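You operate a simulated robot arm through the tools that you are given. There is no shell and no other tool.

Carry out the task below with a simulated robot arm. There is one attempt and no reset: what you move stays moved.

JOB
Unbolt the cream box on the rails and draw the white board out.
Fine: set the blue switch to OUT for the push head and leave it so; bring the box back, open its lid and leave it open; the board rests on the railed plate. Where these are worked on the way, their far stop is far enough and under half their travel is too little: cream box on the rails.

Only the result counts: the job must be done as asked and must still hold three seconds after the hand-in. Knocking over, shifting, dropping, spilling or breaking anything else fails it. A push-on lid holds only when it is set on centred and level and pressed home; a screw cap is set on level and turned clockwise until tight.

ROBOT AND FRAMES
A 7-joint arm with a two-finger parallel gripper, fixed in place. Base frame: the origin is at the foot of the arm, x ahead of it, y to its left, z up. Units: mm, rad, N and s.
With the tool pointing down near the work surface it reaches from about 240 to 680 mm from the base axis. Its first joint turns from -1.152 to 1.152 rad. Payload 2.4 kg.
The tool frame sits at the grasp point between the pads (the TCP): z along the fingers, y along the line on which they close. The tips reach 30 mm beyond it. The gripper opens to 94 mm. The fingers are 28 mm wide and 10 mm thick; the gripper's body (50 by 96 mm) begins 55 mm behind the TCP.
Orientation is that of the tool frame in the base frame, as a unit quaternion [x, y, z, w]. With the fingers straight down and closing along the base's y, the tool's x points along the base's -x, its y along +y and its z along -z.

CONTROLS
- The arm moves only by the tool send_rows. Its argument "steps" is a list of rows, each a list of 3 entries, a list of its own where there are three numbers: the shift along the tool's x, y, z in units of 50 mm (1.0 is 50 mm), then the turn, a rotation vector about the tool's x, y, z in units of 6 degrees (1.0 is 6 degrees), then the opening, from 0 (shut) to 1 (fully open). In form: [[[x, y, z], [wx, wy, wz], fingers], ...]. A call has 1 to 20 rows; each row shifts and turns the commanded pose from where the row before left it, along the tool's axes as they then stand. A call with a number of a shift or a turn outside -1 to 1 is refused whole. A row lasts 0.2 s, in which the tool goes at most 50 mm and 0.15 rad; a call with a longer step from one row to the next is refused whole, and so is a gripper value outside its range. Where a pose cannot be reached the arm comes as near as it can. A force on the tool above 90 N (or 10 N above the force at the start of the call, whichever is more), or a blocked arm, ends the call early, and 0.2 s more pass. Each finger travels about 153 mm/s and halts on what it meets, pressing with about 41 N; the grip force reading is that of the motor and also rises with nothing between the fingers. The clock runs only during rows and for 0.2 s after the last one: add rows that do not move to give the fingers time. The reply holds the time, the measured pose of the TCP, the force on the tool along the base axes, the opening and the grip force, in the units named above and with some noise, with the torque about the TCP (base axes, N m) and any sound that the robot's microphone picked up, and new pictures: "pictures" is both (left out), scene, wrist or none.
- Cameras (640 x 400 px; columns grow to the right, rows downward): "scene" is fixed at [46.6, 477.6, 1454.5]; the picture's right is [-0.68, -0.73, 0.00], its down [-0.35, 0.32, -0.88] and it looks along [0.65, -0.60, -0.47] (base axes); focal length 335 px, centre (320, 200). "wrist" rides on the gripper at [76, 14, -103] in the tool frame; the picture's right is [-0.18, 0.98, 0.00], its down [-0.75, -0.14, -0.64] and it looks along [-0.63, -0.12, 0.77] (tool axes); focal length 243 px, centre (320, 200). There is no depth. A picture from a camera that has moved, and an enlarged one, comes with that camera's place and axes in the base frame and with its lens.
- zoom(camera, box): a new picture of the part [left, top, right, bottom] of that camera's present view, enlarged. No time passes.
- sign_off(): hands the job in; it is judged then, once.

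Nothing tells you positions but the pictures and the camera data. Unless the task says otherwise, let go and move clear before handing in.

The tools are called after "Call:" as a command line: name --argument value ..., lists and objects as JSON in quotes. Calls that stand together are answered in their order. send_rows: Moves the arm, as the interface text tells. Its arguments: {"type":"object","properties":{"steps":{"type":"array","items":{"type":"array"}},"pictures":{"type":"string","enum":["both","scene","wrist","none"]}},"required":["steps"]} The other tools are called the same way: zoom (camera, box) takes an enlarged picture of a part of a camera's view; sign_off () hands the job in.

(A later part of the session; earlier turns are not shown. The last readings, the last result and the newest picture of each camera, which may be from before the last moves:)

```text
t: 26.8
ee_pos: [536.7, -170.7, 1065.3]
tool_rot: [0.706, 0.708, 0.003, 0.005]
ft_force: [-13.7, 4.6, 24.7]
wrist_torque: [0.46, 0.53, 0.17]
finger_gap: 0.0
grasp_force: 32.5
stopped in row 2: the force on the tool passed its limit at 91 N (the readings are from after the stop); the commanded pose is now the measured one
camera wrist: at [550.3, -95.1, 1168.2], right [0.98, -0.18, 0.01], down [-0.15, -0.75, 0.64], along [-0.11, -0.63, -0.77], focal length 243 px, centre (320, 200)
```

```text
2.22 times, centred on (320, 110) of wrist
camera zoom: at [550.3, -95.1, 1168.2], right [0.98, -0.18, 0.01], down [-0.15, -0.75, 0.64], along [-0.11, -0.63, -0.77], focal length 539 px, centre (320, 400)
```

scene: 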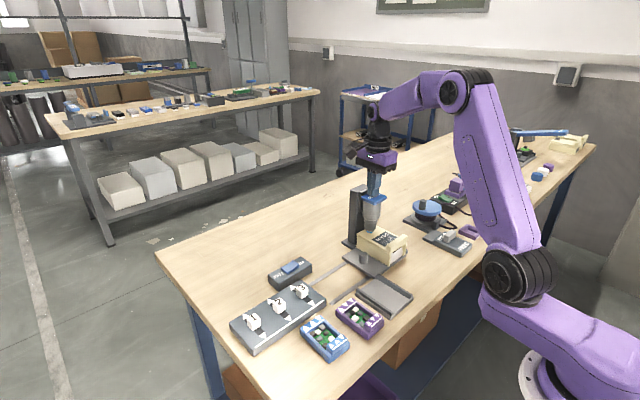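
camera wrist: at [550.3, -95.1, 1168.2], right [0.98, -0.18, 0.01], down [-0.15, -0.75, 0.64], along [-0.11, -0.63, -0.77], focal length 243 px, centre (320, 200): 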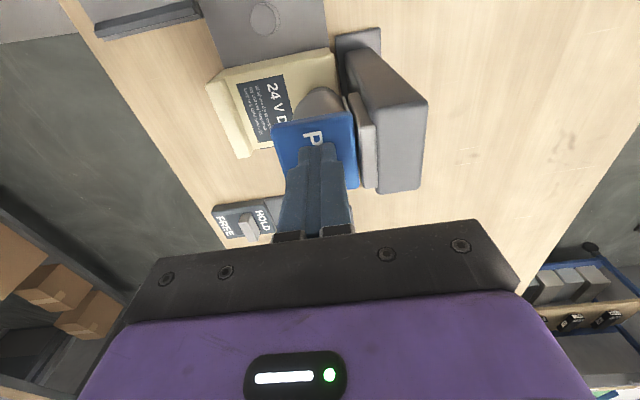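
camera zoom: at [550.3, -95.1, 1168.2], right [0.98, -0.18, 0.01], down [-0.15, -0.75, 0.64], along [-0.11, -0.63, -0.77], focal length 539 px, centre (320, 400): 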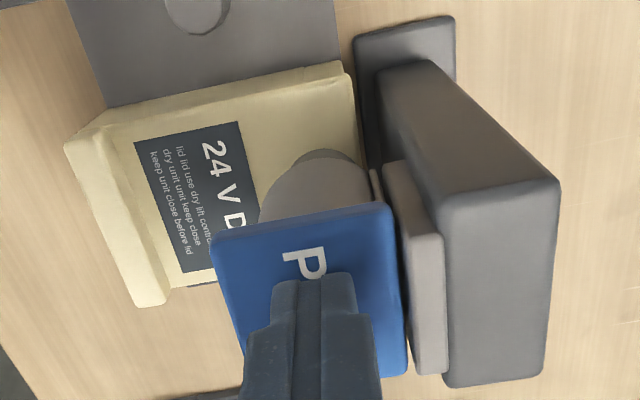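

A blue ring glows at the nozzle tip, so the driver is engaged. I'll hold it there and watch.

Call:
send_rows --steps '[[[0, 0, 0], [0, 0, 0], 0], [[0, 0, 0], [0, 0, 0], 0], [[0, 0, 0], [0, 0, 0], 0], [[0, 0, 0], [0, 0, 0], 0], [[0, 0, 0], [0, 0, 0], 0]]' --pictures "none"

Call:
zoom --camera "scene" --box '[340, 180, 410, 250]'

```text
t: 28.0
ee_pos: [536.1, -171.6, 1071.7]
tool_rot: [0.706, 0.708, 0.005, 0.01]
ft_force: [-26.1, 9.4, 80.6]
wrist_torque: [1.26, 1.02, 0.3]
finger_gap: 0.0
grasp_force: 32.7
```

```text
5.71 times, centred on (375, 215) of scene
camera zoom: at [44.4, 478.3, 1454.3], right [-0.68, -0.73, 0.0], down [-0.35, 0.32, -0.88], along [0.65, -0.6, -0.47], focal length 1913 px, centre (6, 114)
```

zoom: 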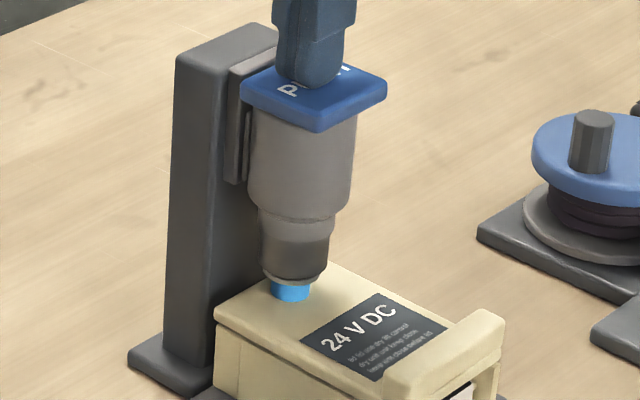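

It works: the bolt's blue shank is rising out and pushing the head up at about 5 mm/s. I'll back up at that rate while keeping moderate pressure.

Call:
send_rows --steps '[[[0, 0, -0.06], [0, 0, 0], 0], [[0, 0, -0.02], [0, 0, 0], 0], [[0, 0, -0.02], [0, 0, 0], 0], [[0, 0, -0.02], [0, 0, 0], 0], [[0, 0, -0.02], [0, 0, 0], 0], [[0, 0, -0.02], [0, 0, 0], 0]]' --pictures "none"

Call:
zoom --camera "scene" --box '[340, 180, 410, 250]'

```text
t: 29.4
ee_pos: [537.7, -171.9, 1072.1]
tool_rot: [0.707, 0.707, 0.002, 0.004]
ft_force: [-10.3, 8.8, 28.6]
wrist_torque: [0.47, 0.45, -0.12]
finger_gap: 0.2
grasp_force: 32.4
```

```text
5.71 times, centred on (375, 215) of scene
camera zoom: at [45.8, 478.0, 1454.4], right [-0.68, -0.73, 0.0], down [-0.35, 0.32, -0.88], along [0.65, -0.6, -0.47], focal length 1913 px, centre (6, 114)
```

zoom: 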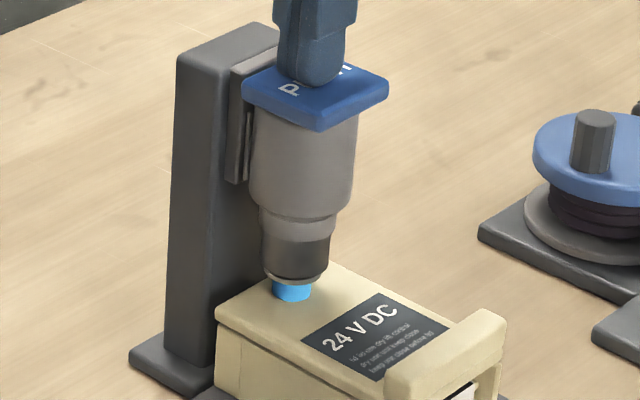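

The rise has slowed. I'll hold here to see whether it is still turning.

Call:
send_rows --steps '[[[0, 0, 0], [0, 0, 0], 0], [[0, 0, 0], [0, 0, 0], 0], [[0, 0, 0], [0, 0, 0], 0], [[0, 0, 0], [0, 0, 0], 0], [[0, 0, 0], [0, 0, 0], 0]]' --pictures "none"

Call:
zoom --camera "scene" --box '[340, 180, 410, 250]'

```text
t: 30.6
ee_pos: [537.4, -172.9, 1072.7]
tool_rot: [0.706, 0.708, 0.004, 0.004]
ft_force: [-9.9, 12.3, 26.1]
wrist_torque: [0.61, 0.41, 0.07]
finger_gap: 0.0
grasp_force: 32.6
```

```text
5.71 times, centred on (375, 215) of scene
camera zoom: at [45.9, 478.1, 1454.3], right [-0.68, -0.73, 0.0], down [-0.35, 0.32, -0.88], along [0.65, -0.6, -0.47], focal length 1913 px, centre (6, 114)
```

zoom: 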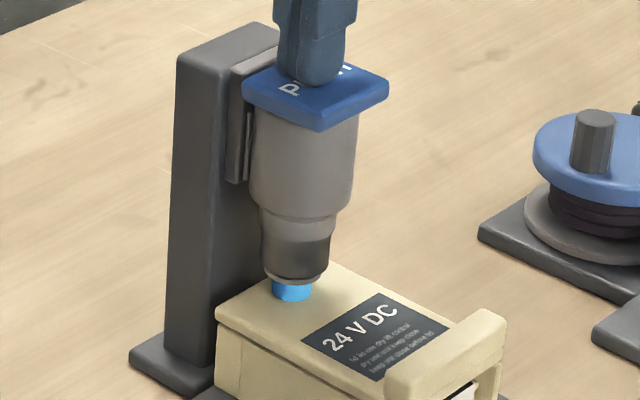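

I'll press a bit harder again to check whether the bolt rises any further.

Call:
send_rows --steps '[[[0, 0, 0.04], [0, 0, 0], 0], [[0, 0, 0.03], [0, 0, 0], 0], [[0, 0, 0], [0, 0, 0], 0], [[0, 0, 0], [0, 0, 0], 0], [[0, 0, 0], [0, 0, 0], 0], [[0, 0, 0], [0, 0, 0], 0]]' --pictures "none"

Call:
zoom --camera "scene" --box '[340, 180, 410, 250]'

```text
t: 32.0
ee_pos: [538.6, -171.7, 1072.6]
tool_rot: [0.707, 0.707, 0.003, 0.007]
ft_force: [-15.5, 9.7, 52.9]
wrist_torque: [0.92, 0.62, 0.15]
finger_gap: 0.0
grasp_force: 33.0
```

```text
5.71 times, centred on (375, 215) of scene
camera zoom: at [45.2, 478.2, 1454.3], right [-0.68, -0.73, 0.0], down [-0.35, 0.32, -0.88], along [0.65, -0.6, -0.47], focal length 1913 px, centre (6, 114)
```

zoom: 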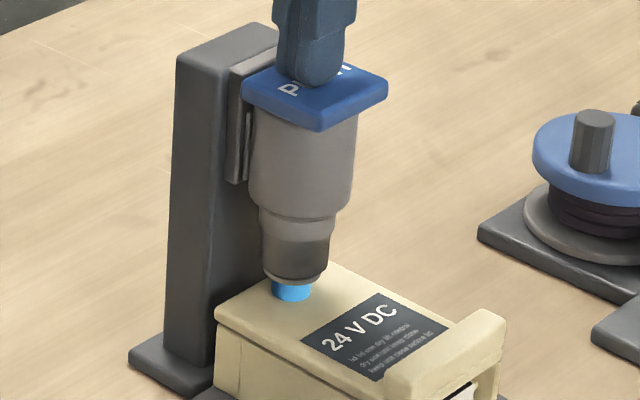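

The bolt stays at the same height under 53 N, so it appears fully backed out (captive, showing a blue collar). I'll raise the tool and check.

Call:
send_rows --steps '[[[0, 0, -0.15], [0, 0, 0], 0], [[0, 0, -0.2], [0, 0, 0], 0], [[0, 0, -0.3], [0, 0, 0], 0], [[0, 0, -0.5], [0, 0, 0], 0], [[0, 0, -0.5], [0, 0, 0], 0], [[0, 0, 0], [0, 0, 0], 0]]'

Call:
zoom --camera "scene" --box '[340, 180, 410, 250]'

```text
t: 33.4
ee_pos: [537.8, -173.1, 1151.8]
tool_rot: [0.706, 0.708, 0.002, 0.005]
ft_force: [0.0, -0.3, 1.0]
wrist_torque: [0.05, -0.03, 0.02]
finger_gap: 0.0
grasp_force: 33.1
camera wrist: at [551.3, -95.8, 1254.4], right [0.98, -0.18, 0.01], down [-0.15, -0.75, 0.64], along [-0.11, -0.63, -0.77], focal length 243 px, centre (320, 200)
```

scene: 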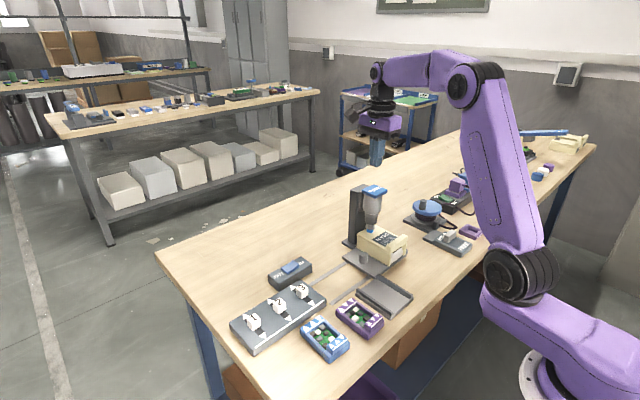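
wrist: 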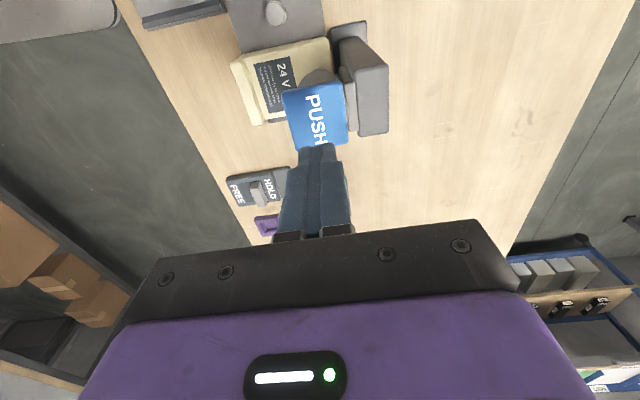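

```text
5.71 times, centred on (375, 215) of scene
camera zoom: at [46.6, 477.6, 1454.5], right [-0.68, -0.73, 0.0], down [-0.35, 0.32, -0.88], along [0.65, -0.6, -0.47], focal length 1913 px, centre (6, 114)
```

zoom: 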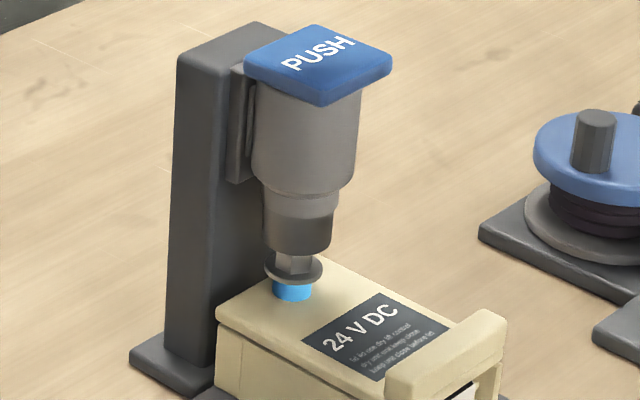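

The bolt has lifted about 11 mm and the head has sprung back up. Next I'll return to the peg to bring the box back, correcting a small tool tilt on the way.

Call:
send_rows --steps '[[[0.5, -0.25, 0], [0.1, 0.033, 0.027], 0], [[0.5, -0.25, 0], [0, 0, 0], 0], [[0.53, -0.24, 0], [0, 0, 0], 0.3], [[0, 0, 0.6], [0, 0, 0], 0.5], [[0, 0, 0.9], [0, 0, 0], 0.5], [[0, 0, 0.9], [0, 0, 0], 0.5], [[0, 0, 0.9], [0, 0, 0], 0.5], [[0, 0, 0.5], [0, 0, 0], 0.5], [[0, 0, 0], [0, 0, 0], 0.5], [[0, 0, 0], [0, 0, 0], 0.5]]'

```text
t: 35.6
ee_pos: [499.0, -98.0, 960.8]
tool_rot: [0.708, 0.706, 0.0, 0.0]
ft_force: [0.4, 0.5, 0.4]
wrist_torque: [0.03, -0.01, 0.02]
finger_gap: 47.1
grasp_force: 0.1
camera wrist: at [513.6, -21.6, 1064.2], right [0.98, -0.19, 0.0], down [-0.14, -0.75, 0.64], along [-0.12, -0.63, -0.77], focal length 243 px, centre (320, 200)
```

scene: 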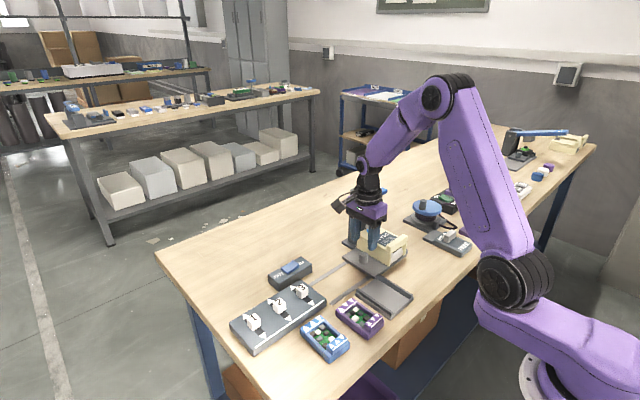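
wrist: 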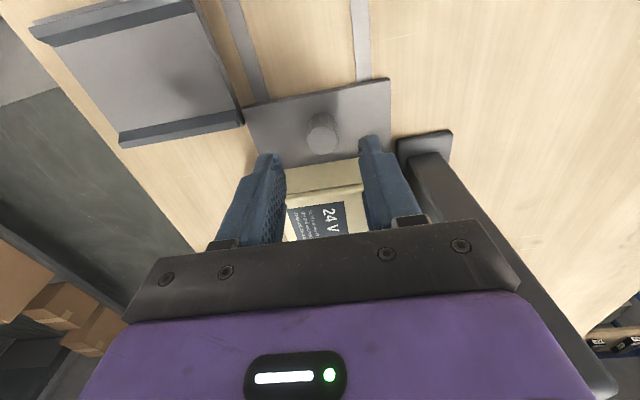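

The peg is at (501.5,-103). I'll descend, grip and pull back in +y.

Call:
send_rows --steps '[[[0, 0.03, 0.4], [0, 0, 0], 0.5], [[0, 0, 0.4], [0, 0, 0], 0.5], [[0, 0, 0.2], [0, 0, 0], 0.5], [[0, 0, 0], [0, 0, 0], 0.5], [[0, 0, 0], [0, 0, 0], 0.3], [[0, 0, 0], [0, 0, 0], 0.15], [[0, 0, 0], [0, 0, 0], 0.15], [[0, 0, 0], [0, 0, 0], 0.15]]' --pictures "wrist"

```text
t: 37.4
ee_pos: [499.7, -95.7, 911.4]
tool_rot: [0.708, 0.706, 0.0, -0.002]
ft_force: [-8.4, 1.1, -0.8]
wrist_torque: [-0.02, -0.19, -0.06]
finger_gap: 23.6
grasp_force: 45.1
camera wrist: at [514.6, -19.4, 1014.1], right [0.98, -0.19, 0.0], down [-0.14, -0.75, 0.64], along [-0.12, -0.63, -0.77], focal length 243 px, centre (320, 200)
```

wrist: 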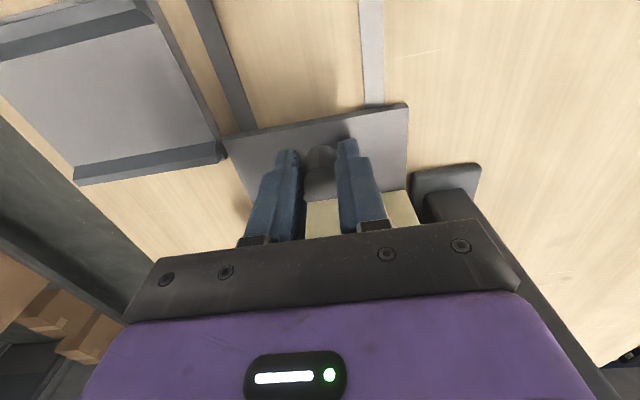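

The peg is gripped. I'll pull the carriage back, gently at first.

Call:
send_rows --steps '[[[0.05, -0.005, 0], [0, 0, 0], 0.15], [[0.1, 0, 0], [0, 0, 0], 0.15], [[0.15, 0, 0], [0, 0, 0], 0.15], [[0.2, 0, 0], [0, 0, 0], 0.15], [[0.2, 0, 0], [0, 0, 0], 0.15], [[0.2, 0, 0], [0, 0, 0], 0.15], [[0.2, 0, 0], [0, 0, 0], 0.15], [[0.2, 0, 0], [0, 0, 0], 0.15], [[0.2, 0, 0], [0, 0, 0], 0.15], [[0.2, 0, 0], [0, 0, 0], 0.15], [[0.2, 0, 0], [0, 0, 0], 0.15], [[0.2, 0, 0], [0, 0, 0], 0.15], [[0.2, 0, 0], [0, 0, 0], 0.15], [[0.1, 0, 0], [0, 0, 0], 0.15], [[0, 0, 0], [0, 0, 0], 0.15]]'

```text
t: 40.6
ee_pos: [500.5, 24.7, 910.0]
tool_rot: [0.707, 0.707, 0.0, -0.002]
ft_force: [-19.9, 1.8, 31.7]
wrist_torque: [-0.23, 0.13, -0.18]
finger_gap: 23.6
grasp_force: 45.4
camera wrist: at [514.7, 101.5, 1012.9], right [0.98, -0.18, 0.0], down [-0.14, -0.75, 0.64], along [-0.12, -0.63, -0.77], focal length 243 px, centre (320, 200)
```

scene: 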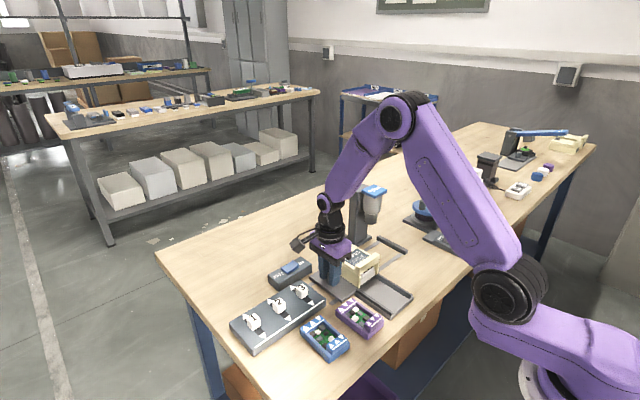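
wrist: 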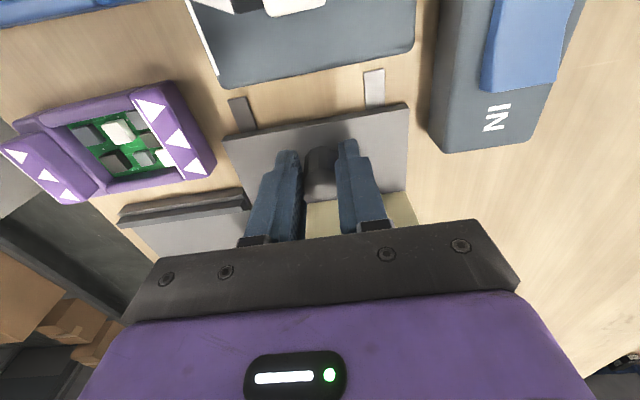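

About 8 mm remain to the original position. I'll finish slowly.

Call:
send_rows --steps '[[[0.05, -0.01, -0.01], [0, 0, 0], 0.15], [[0.05, 0, 0], [0, 0, 0], 0.15], [[0.05, 0, 0], [0, 0, 0], 0.15], [[0.03, 0, 0], [0, 0, 0], 0.15], [[0, 0, 0], [0, 0, 0], 0.15]]' --pictures "wrist"

```text
t: 41.8
ee_pos: [500.4, 34.7, 908.4]
tool_rot: [0.708, 0.706, 0.0, -0.001]
ft_force: [-15.5, -1.9, 5.0]
wrist_torque: [0.19, -0.14, -0.06]
finger_gap: 23.8
grasp_force: 45.0
camera wrist: at [514.9, 110.6, 1012.7], right [0.98, -0.19, 0.0], down [-0.14, -0.75, 0.64], along [-0.12, -0.63, -0.77], focal length 243 px, centre (320, 200)
```

wrist: 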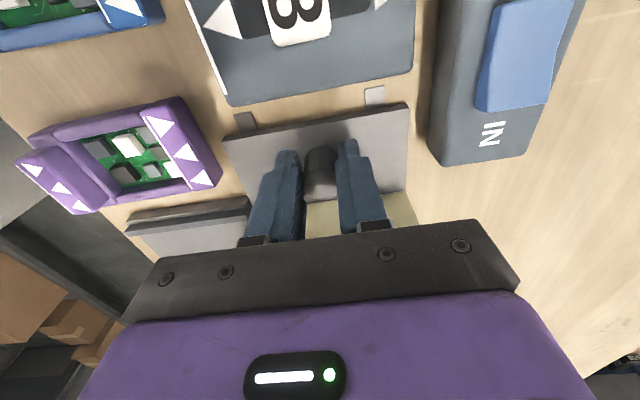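

This matches the original view. I'll nudge once more to confirm it's at the home stop.

Call:
send_rows --steps '[[[0.03, -0.005, 0], [0, 0, 0], 0.15], [[0.03, 0, 0], [0, 0, 0], 0.15], [[0, 0, 0], [0, 0, 0], 0.15]]' --pictures "none"

```text
t: 42.6
ee_pos: [500.1, 34.6, 909.9]
tool_rot: [0.708, 0.706, -0.001, 0.0]
ft_force: [-10.8, -17.5, -16.6]
wrist_torque: [-0.26, -0.32, -0.1]
finger_gap: 23.7
grasp_force: 45.0
```

The carriage is home at its stop. I'll relax, release and lift, then turn the tool back so the camera looks toward +x at the box front.

Call:
send_rows --steps '[[[-0.05, 0, 0], [0, 0, 0], 0.15], [[0, 0, 0], [0, 0, 0], 0.3], [[0, 0, 0], [0, 0, 0], 0.5], [[0, 0, 0], [0, 0, 0], 0.5], [[0, 0, -0.3], [0, 0, 0], 0.5], [[0, 0, -0.6], [0, 0, 0], 0.5], [[0, 0, -0.8], [0, 0, 0], 0.5], [[0, 0, -0.8], [0, 0, 0], 0.5], [[0, 0, -0.8], [0, 0, 0], 0.5], [[0, 0, -0.2], [0, 0, 0], 0.5]]' --pictures "none"

Call:
send_rows --steps '[[[0, 0, 0], [0, 0, -1], 0.5], [[0, 0, 0], [0, 0, -1], 0.5], [[0, 0, 0], [0, 0, -1], 0.5], [[0, 0, 0], [0, 0, -1], 0.5], [[0, 0, 0], [0, 0, -1], 0.5], [[0, 0, 0], [0, 0, -1], 0.5], [[0, 0, 0], [0, 0, -1], 0.5], [[0, 0, 0], [0, 0, -1], 0.5], [[0, 0, 0], [0, 0, -1], 0.5], [[0, 0, 0], [0, 0, -1], 0.5], [[0, 0, 0], [0, 0, -1], 0.5], [[0, 0, 0], [0, 0, -1], 0.5], [[0, 0, 0], [0, 0, -1], 0.5], [[0, 0, 0], [0, 0, -1], 0.5], [[0, 0, 0], [0, 0, -1], 0.5], [[0, 0, 0], [0, 0, 0], 0.5]]'

```text
t: 44.8
ee_pos: [500.9, 35.1, 1083.3]
tool_rot: [0.707, 0.707, 0.0, 0.0]
ft_force: [0.3, 0.7, -0.6]
wrist_torque: [0.01, -0.02, -0.01]
finger_gap: 47.2
grasp_force: 0.1
```

```text
t: 48.2
ee_pos: [501.6, 33.8, 1083.4]
tool_rot: [-0.001, 1.0, 0.0, 0.001]
ft_force: [-0.6, -0.1, -0.1]
wrist_torque: [0.01, 0.02, -0.01]
finger_gap: 47.1
grasp_force: 0.0
camera wrist: at [425.3, 48.9, 1188.1], right [0.18, 0.98, 0.0], down [0.75, -0.14, 0.64], along [0.63, -0.12, -0.77], focal length 243 px, centre (320, 200)
```

scene: 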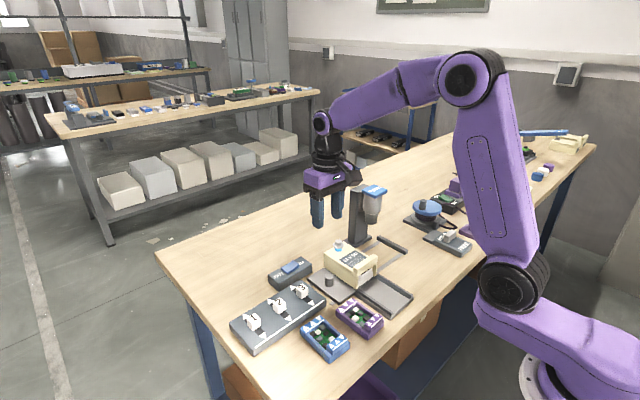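
wrist: 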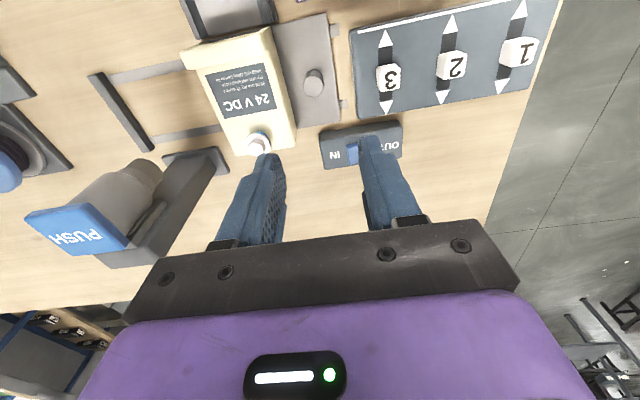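

I'll position the camera in front of the box and tilt the tool to see the box's front face and lid.

Call:
send_rows --steps '[[[0.6, -0.4, 0.1], [0, 0, 0], 0.5], [[0.6, -0.4, 0.3], [0, 0, 0], 0.5], [[0.6, -0.4, 0.5], [0, 0, 0], 0.5], [[0.6, -0.4, 0.5], [0, 0, 0], 0.5], [[0, 0, 0.4], [0, -1, 0], 0.5], [[0, 0, 0], [0, -1, 0], 0.5], [[0, 0, 0], [0, -1, 0], 0.5], [[0, 0, 0], [0, -1, 0], 0.5], [[0, 0, 0], [0, 0, 0], 0.5], [[0, 0, 0], [0, 0, 0], 0.5]]'

Call:
zoom --camera "wrist" --box '[200, 0, 440, 150]'

```text
t: 50.4
ee_pos: [381.2, -45.9, 995.2]
tool_rot: [0.001, 0.981, -0.003, 0.192]
ft_force: [-0.6, -0.4, 0.6]
wrist_torque: [-0.03, -0.04, -0.01]
finger_gap: 46.9
grasp_force: 0.1
camera wrist: at [272.1, -31.2, 1061.9], right [0.17, 0.98, 0.06], down [0.46, -0.14, 0.88], along [0.87, -0.12, -0.47], focal length 243 px, centre (320, 200)
```

scene: 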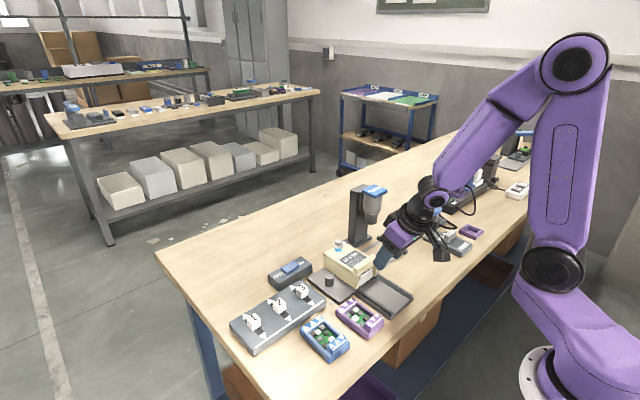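
wrist: 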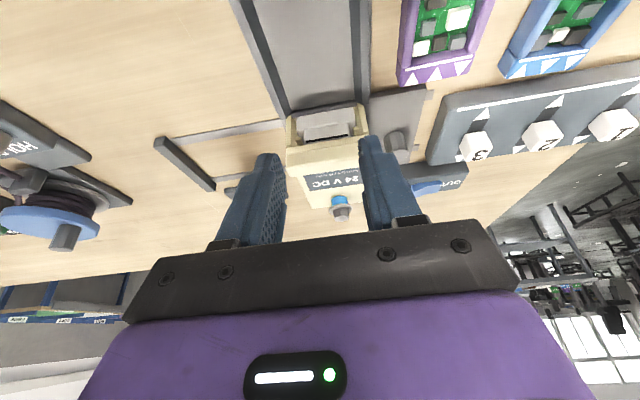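

```text
2.67 times, centred on (320, 75) of wrist
camera zoom: at [272.1, -31.2, 1061.9], right [0.17, 0.98, 0.06], down [0.46, -0.14, 0.88], along [0.87, -0.12, -0.47], focal length 647 px, centre (320, 533)
```

zoom: 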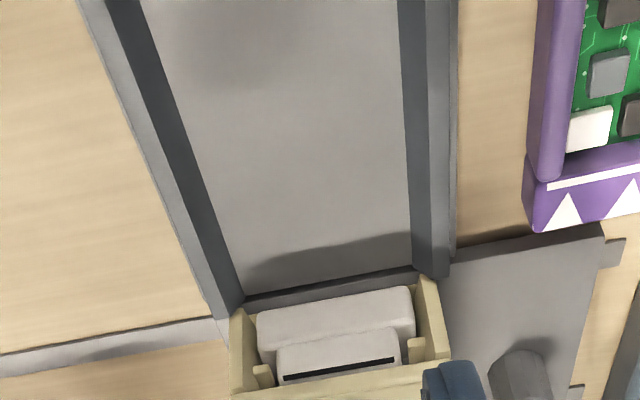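

I can see the box front. I'll zoom in on it.

Call:
zoom --camera "wrist" --box '[265, 90, 385, 165]'

Call:
zoom --camera "wrist" --box '[280, 130, 370, 225]'

Call:
zoom --camera "scene" --box '[310, 230, 420, 320]'

```text
5.33 times, centred on (325, 128) of wrist
camera zoom: at [272.1, -31.2, 1061.9], right [0.17, 0.98, 0.06], down [0.46, -0.14, 0.88], along [0.87, -0.12, -0.47], focal length 1294 px, centre (293, 587)
```

zoom: 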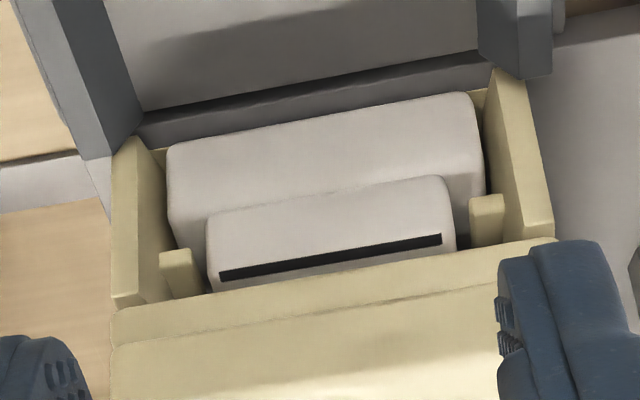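

```text
4.21 times, centred on (325, 178) of wrist
camera zoom: at [272.1, -31.2, 1061.9], right [0.17, 0.98, 0.06], down [0.46, -0.14, 0.88], along [0.87, -0.12, -0.47], focal length 1022 px, centre (299, 295)
```

zoom: 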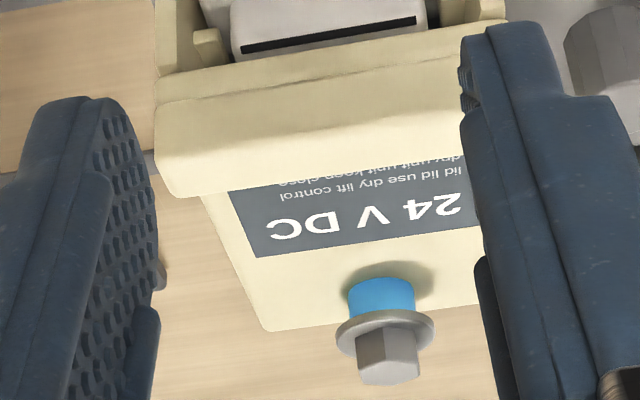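

```text
4.44 times, centred on (365, 275) of scene
camera zoom: at [46.6, 477.6, 1454.5], right [-0.68, -0.73, 0.0], down [-0.35, 0.32, -0.88], along [0.65, -0.6, -0.47], focal length 1488 px, centre (120, -133)
```

zoom: 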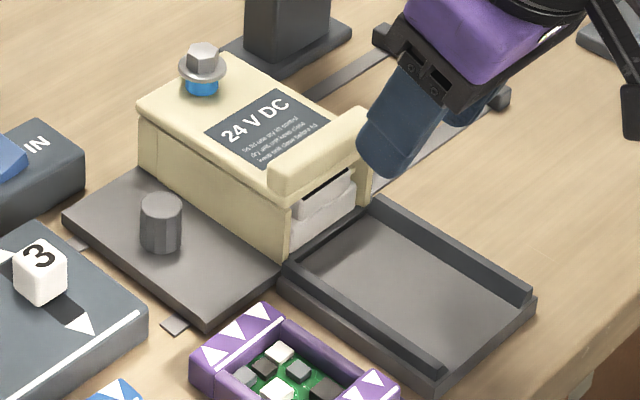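

Two small cream prongs hang from the lid in front of the white board, so the lid must open first. I'll measure the lid's lip more closely.

Call:
zoom --camera "scene" --box '[335, 250, 385, 290]'

Call:
zoom --camera "scene" --box '[318, 235, 368, 275]'

Call:
zoom --camera "wrist" --box '[275, 120, 375, 190]'

```text
10.00 times, centred on (360, 270) of scene
camera zoom: at [46.6, 477.6, 1454.5], right [-0.68, -0.73, 0.0], down [-0.35, 0.32, -0.88], along [0.65, -0.6, -0.47], focal length 3348 px, centre (-80, -500)
```

zoom: 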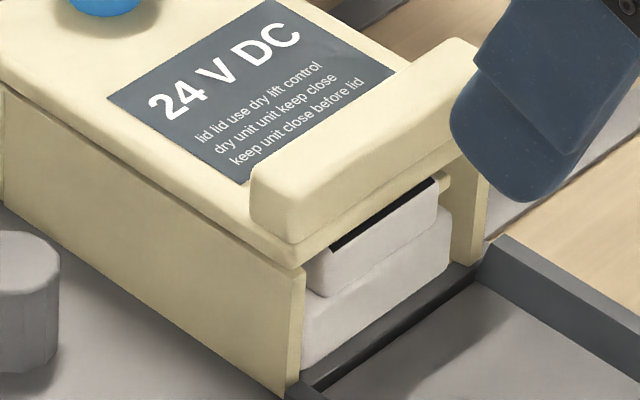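

```text
10.00 times, centred on (343, 255) of scene
camera zoom: at [46.6, 477.6, 1454.5], right [-0.68, -0.73, 0.0], down [-0.35, 0.32, -0.88], along [0.65, -0.6, -0.47], focal length 3348 px, centre (90, -350)
```

zoom: 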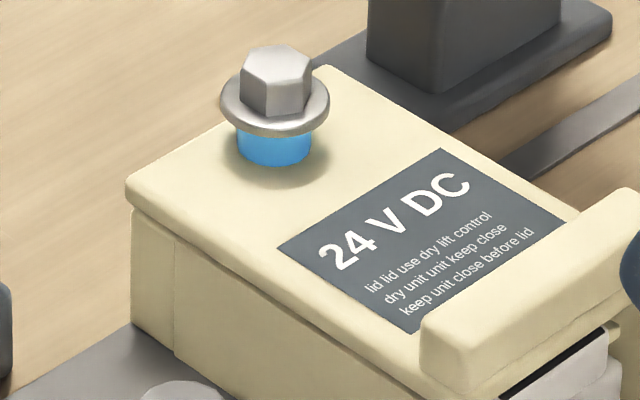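

```text
5.71 times, centred on (325, 155) of wrist
camera zoom: at [272.1, -31.2, 1061.9], right [0.17, 0.98, 0.06], down [0.46, -0.14, 0.88], along [0.87, -0.12, -0.47], focal length 1386 px, centre (291, 457)
```

zoom: 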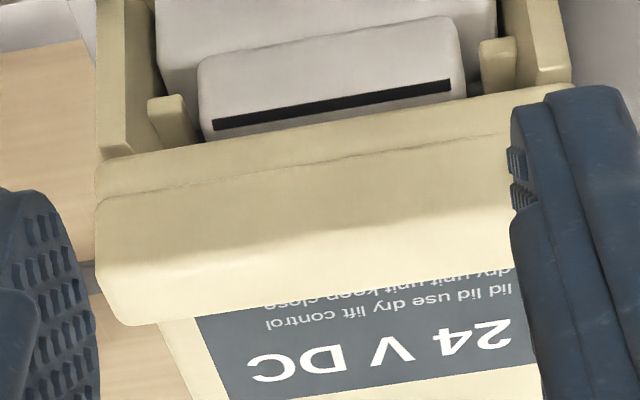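

The lid's front edge is at x≈438, spans y≈-80 to -6 at z≈916–925, and its back edge is at x≈555. It looks hinged at the back, with the lip as a handle. I plan to pinch the lid by its two sides (closing along y) near the front and swing it up about the back hinge.

Call:
send_rows --steps '[[[0, 0, 0], [0, 1, 0], 1], [[0, 0, 0], [0, 1, 0], 1], [[0, 0, 0], [0, 1, 0], 1], [[0, 0, 0], [0, 1, 0], 1], [[-0.4, 0.02, -0.1], [0, 0, 0], 1], [[-0.4, 0.02, 0], [0, 0, 0], 1], [[-0.4, 0.02, 0], [0, 0, 0], 1], [[0, 0, 0], [0, 0, 0], 1], [[0, 0, 0], [0, 0, 0], 1]]'

Call:
zoom --camera "wrist" --box '[200, 60, 440, 240]'

```text
t: 52.4
ee_pos: [442.8, -43.9, 998.3]
tool_rot: [0.001, 1.0, 0.001, -0.001]
ft_force: [-0.3, 0.1, 0.5]
wrist_torque: [0.03, 0.01, 0.02]
finger_gap: 94.3
grasp_force: 0.0
camera wrist: at [366.1, -29.2, 1102.9], right [0.19, 0.98, 0.0], down [0.75, -0.14, 0.64], along [0.63, -0.12, -0.77], focal length 243 px, centre (320, 200)
```

scene: 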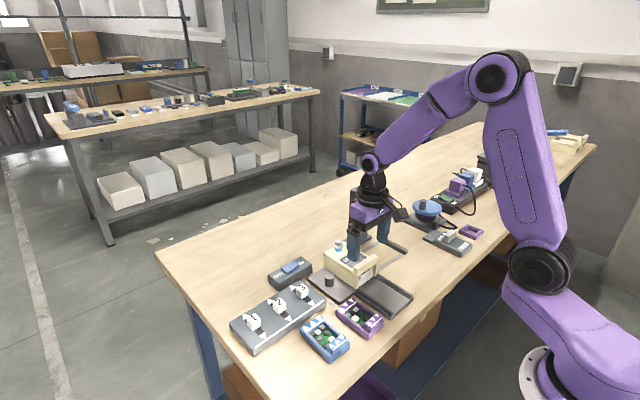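
wrist: 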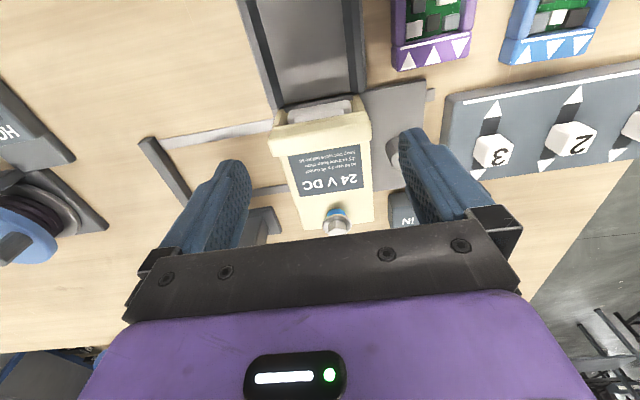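

```text
2.22 times, centred on (320, 150) of wrist
camera zoom: at [366.1, -29.2, 1102.9], right [0.19, 0.98, 0.0], down [0.75, -0.14, 0.64], along [0.63, -0.12, -0.77], focal length 539 px, centre (320, 311)
```

zoom: 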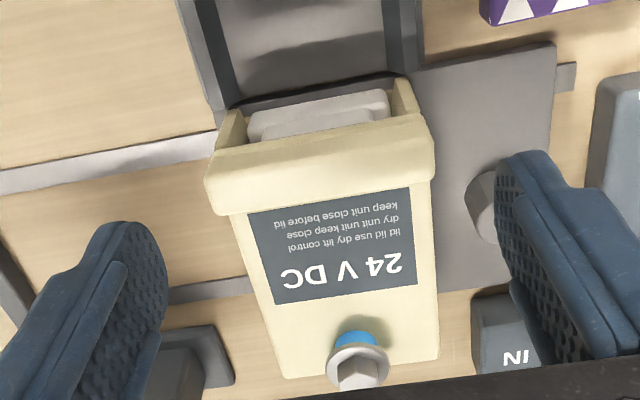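

The lid spans y from about -82 to -6 (76 mm), centre about -44, and the lip top is at about z 937. I'll descend with the fingers fully open to straddle the lid near its front, then close.

Call:
send_rows --steps '[[[-0.12, 0, 0.4], [0, 0, 0], 1], [[0, 0, 0.4], [0, 0, 0], 1], [[0, 0, 0.3], [0, 0, 0], 1], [[0, 0, 0.1], [0, 0, 0], 1], [[0, 0, 0], [0, 0, 0], 1], [[0, 0, 0], [0, 0, 0], 1]]'

Call:
zoom --camera "wrist" --box '[200, 60, 440, 240]'

Call:
zoom --camera "scene" --box '[320, 220, 420, 300]'

```text
t: 53.8
ee_pos: [448.3, -43.8, 939.6]
tool_rot: [0.001, 1.0, 0.0, 0.0]
ft_force: [-0.3, 1.0, 1.1]
wrist_torque: [0.01, 0.0, -0.01]
finger_gap: 94.1
grasp_force: 0.0
camera wrist: at [371.1, -28.0, 1043.0], right [0.19, 0.98, 0.0], down [0.75, -0.14, 0.64], along [0.63, -0.12, -0.77], focal length 243 px, centre (320, 200)
```

scene: 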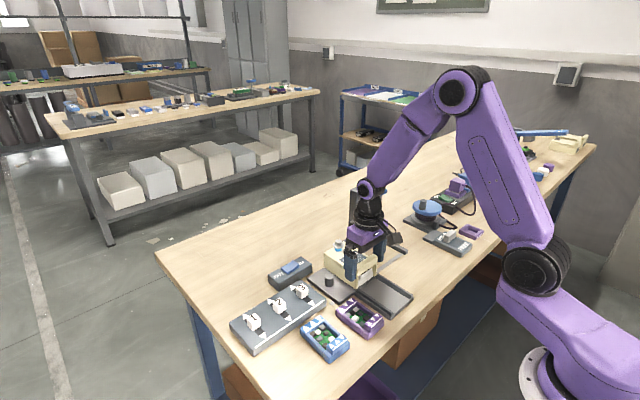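
wrist: 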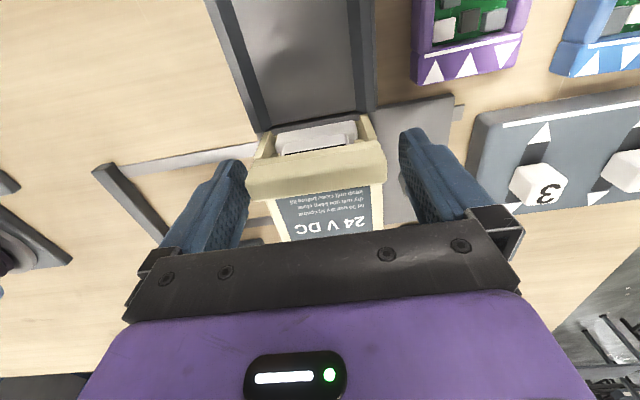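

```text
2.22 times, centred on (320, 150) of wrist
camera zoom: at [371.1, -28.0, 1043.0], right [0.19, 0.98, 0.0], down [0.75, -0.14, 0.64], along [0.63, -0.12, -0.77], focal length 539 px, centre (320, 311)
```

zoom: 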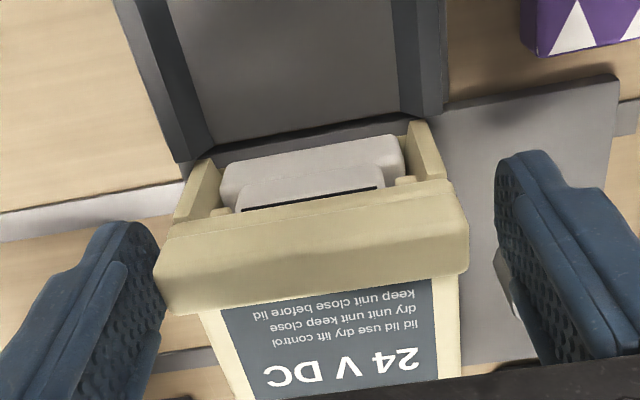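

```text
5.00 times, centred on (370, 260) of scene
camera zoom: at [46.6, 477.6, 1454.5], right [-0.68, -0.73, 0.0], down [-0.35, 0.32, -0.88], along [0.65, -0.6, -0.47], focal length 1674 px, centre (70, -100)
```

zoom: 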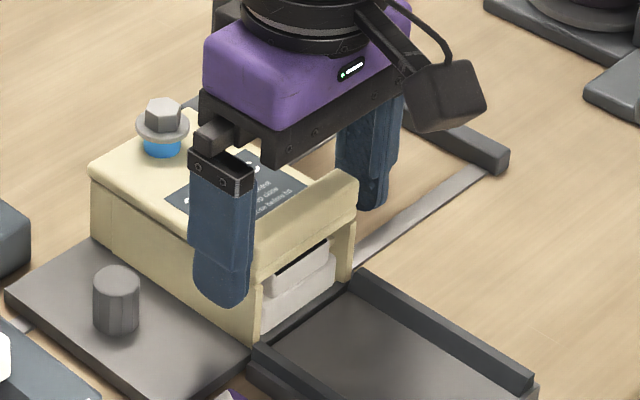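

The fingers straddle the lid with about 8–9 mm each side. I'll shift 1 mm and close gently.

Call:
send_rows --steps '[[[0, -0.02, 0], [0, 0, 0], 0.9], [[0, 0, 0], [0, 0, 0], 0.86], [[0, 0, 0], [0, 0, 0], 0.83], [[0, 0, 0], [0, 0, 0], 0.8], [[0, 0, 0], [0, 0, 0], 0.76], [[0, 0, 0], [0, 0, 0], 0.7], [[0, 0, 0], [0, 0, 0], 0.7]]'

Call:
zoom --camera "wrist" --box '[200, 60, 440, 240]'

Call:
zoom --camera "scene" --box '[320, 220, 420, 300]'

```text
t: 55.4
ee_pos: [446.8, -45.3, 940.7]
tool_rot: [0.001, 1.0, 0.0, 0.0]
ft_force: [0.2, -16.8, 0.5]
wrist_torque: [-0.86, -0.12, 0.24]
finger_gap: 77.8
grasp_force: 45.2
camera wrist: at [370.8, -30.4, 1043.4], right [0.19, 0.98, 0.0], down [0.75, -0.14, 0.64], along [0.63, -0.12, -0.77], focal length 243 px, centre (320, 200)
```

scene: 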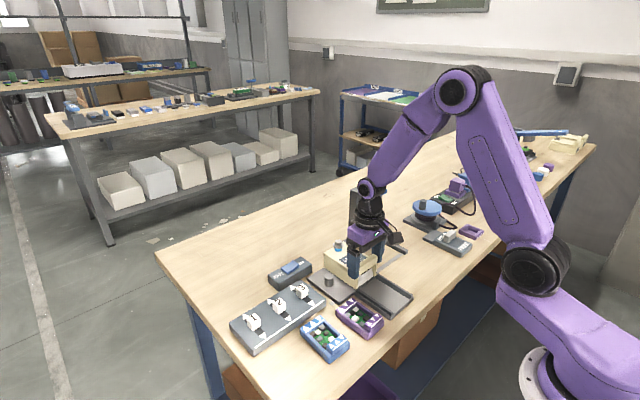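
wrist: 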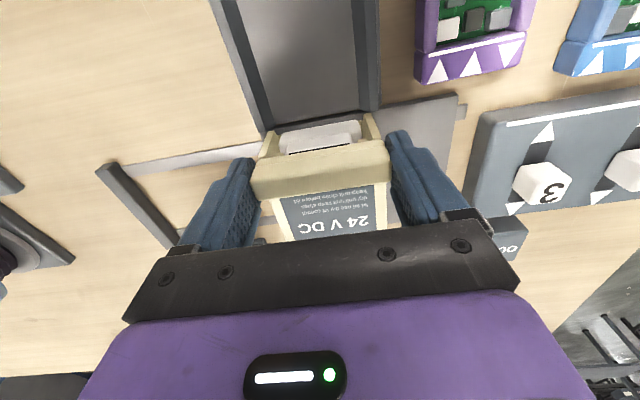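

```text
2.22 times, centred on (320, 150) of wrist
camera zoom: at [370.8, -30.4, 1043.4], right [0.19, 0.98, 0.0], down [0.75, -0.14, 0.64], along [0.63, -0.12, -0.77], focal length 539 px, centre (320, 311)
```

zoom: 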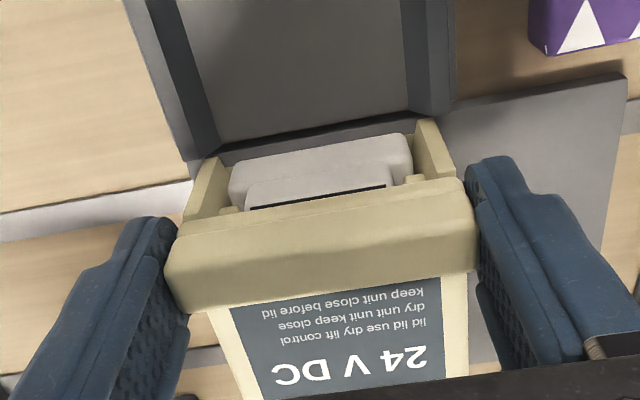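

```text
5.00 times, centred on (370, 260) of scene
camera zoom: at [46.7, 477.1, 1454.6], right [-0.68, -0.73, 0.0], down [-0.35, 0.32, -0.88], along [0.65, -0.6, -0.47], focal length 1674 px, centre (70, -100)
```

zoom: 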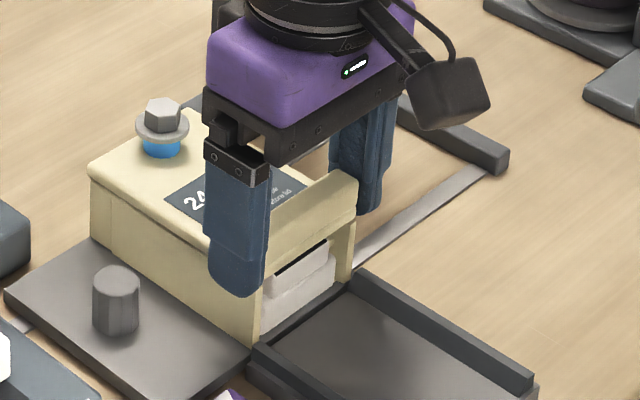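

The lid is gripped (gap 77.8 mm), and the side load only holds the box against its home stop. I'll lift the first 10° along the hinge arc and check.

Call:
send_rows --steps '[[[-0.005, -0.01, -0.09], [0, 0, 0], 0.7], [[-0.01, 0, -0.09], [0, 0, 0], 0.7], [[-0.013, 0, -0.09], [0, 0, 0], 0.7], [[-0.017, 0, -0.09], [0, 0, 0], 0.7], [[0, 0, 0], [0, 0, 0], 0.7]]'

Call:
zoom --camera "scene" --box '[320, 220, 420, 300]'

Call:
zoom --camera "wrist" --box '[200, 60, 440, 240]'

```text
t: 56.6
ee_pos: [447.2, -44.9, 957.1]
tool_rot: [0.0, 1.0, 0.0, -0.003]
ft_force: [-2.0, -15.5, -34.9]
wrist_torque: [-0.24, 0.38, 0.24]
finger_gap: 77.8
grasp_force: 45.2
camera wrist: at [372.3, -30.6, 1060.9], right [0.18, 0.98, 0.0], down [0.76, -0.14, 0.64], along [0.63, -0.12, -0.77], focal length 243 px, centre (320, 200)
```

scene: 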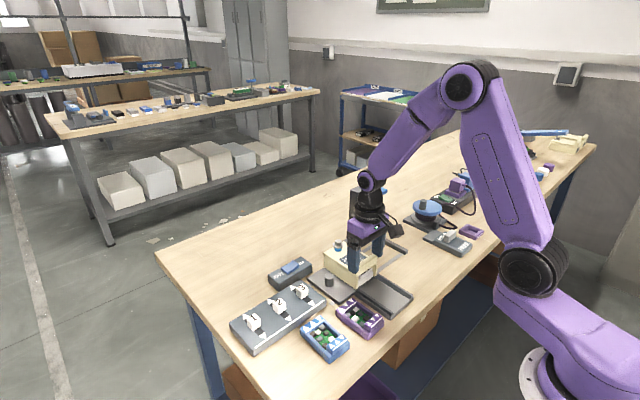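
wrist: 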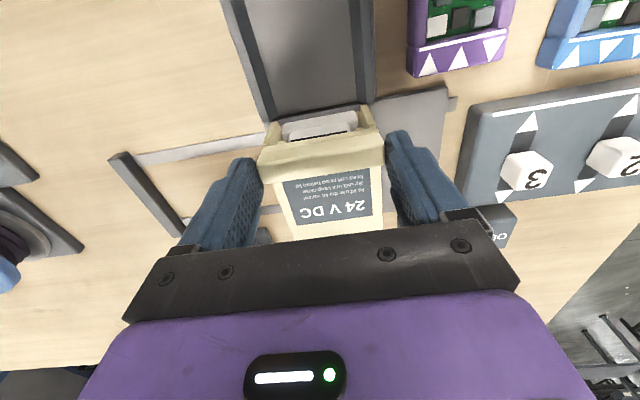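

```text
5.00 times, centred on (370, 260) of scene
camera zoom: at [47.1, 477.1, 1454.6], right [-0.68, -0.73, 0.0], down [-0.35, 0.32, -0.88], along [0.65, -0.6, -0.47], focal length 1674 px, centre (70, -100)
```

zoom: 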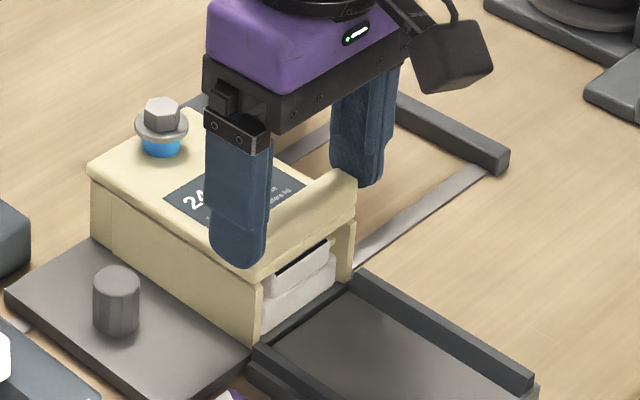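

```text
2.22 times, centred on (320, 150) of wrist
camera zoom: at [372.3, -30.6, 1060.9], right [0.18, 0.98, 0.0], down [0.76, -0.14, 0.64], along [0.63, -0.12, -0.77], focal length 539 px, centre (320, 311)
```

zoom: 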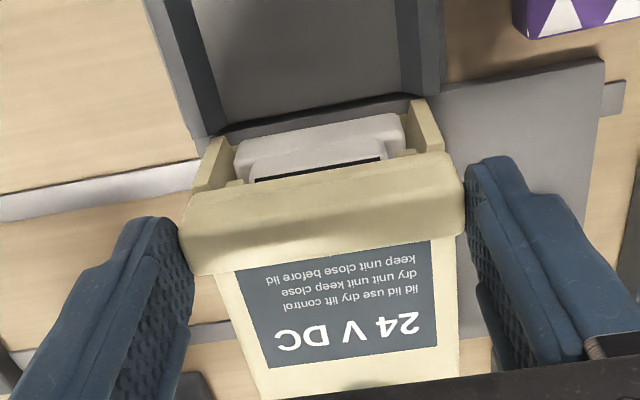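

The lid didn't lift. The fingers slipped up along its ends at about 35 N, so the lid is still held or hinged differently. I'll release and inspect the hinge side and bolt from other angles.

Call:
send_rows --steps '[[[0, 0, 0.04], [0, 0, 0], 0.7], [[0, 0, 0], [0, 0, 0], 0.85], [[0, 0, 0], [0, 0, 0], 1], [[0, 0, 0], [0, 0, 0], 1], [[0, 0, -0.4], [0, 0, 0], 1], [[0, 0, -0.8], [0, 0, 0], 1], [[0, 0, -0.8], [0, 0, 0], 1], [[0, 0, -0.8], [0, 0, 0], 1], [[0, 0, 0], [0, 0, 0], 1]]' --pictures "none"

Call:
zoom --camera "scene" --box '[318, 235, 388, 295]'

Call:
zoom --camera "scene" --box '[320, 235, 350, 260]'

```text
t: 58.6
ee_pos: [451.4, -45.6, 1095.6]
tool_rot: [0.0, 1.0, 0.0, 0.0]
ft_force: [0.0, -0.3, 0.1]
wrist_torque: [0.0, 0.03, -0.02]
finger_gap: 93.9
grasp_force: 0.0
```

```text
6.67 times, centred on (353, 265) of scene
camera zoom: at [46.6, 477.6, 1454.5], right [-0.68, -0.73, 0.0], down [-0.35, 0.32, -0.88], along [0.65, -0.6, -0.47], focal length 2232 px, centre (100, -233)
```

zoom: 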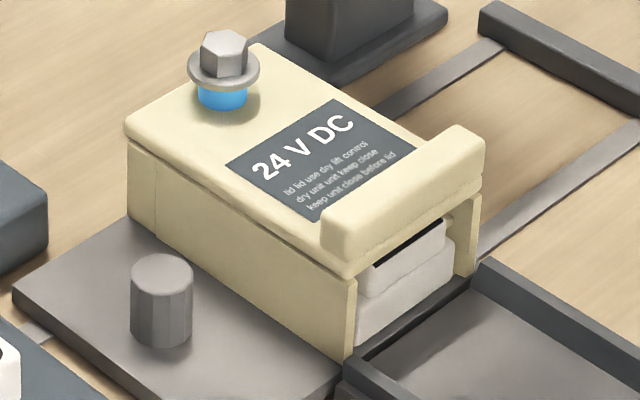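

```text
16.00 times, centred on (335, 248) of scene
camera zoom: at [46.6, 477.6, 1454.5], right [-0.68, -0.73, 0.0], down [-0.35, 0.32, -0.88], along [0.65, -0.6, -0.47], focal length 5356 px, centre (80, -560)
```

zoom: 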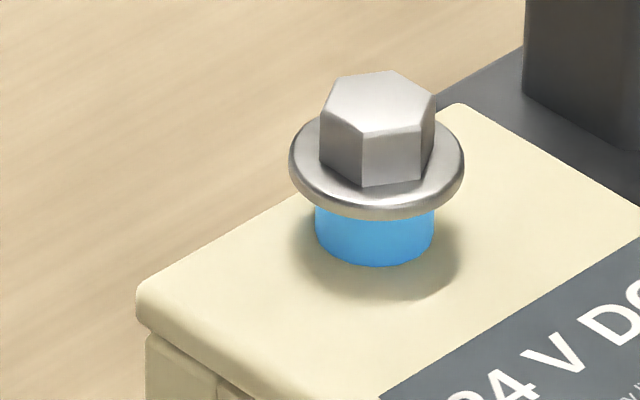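

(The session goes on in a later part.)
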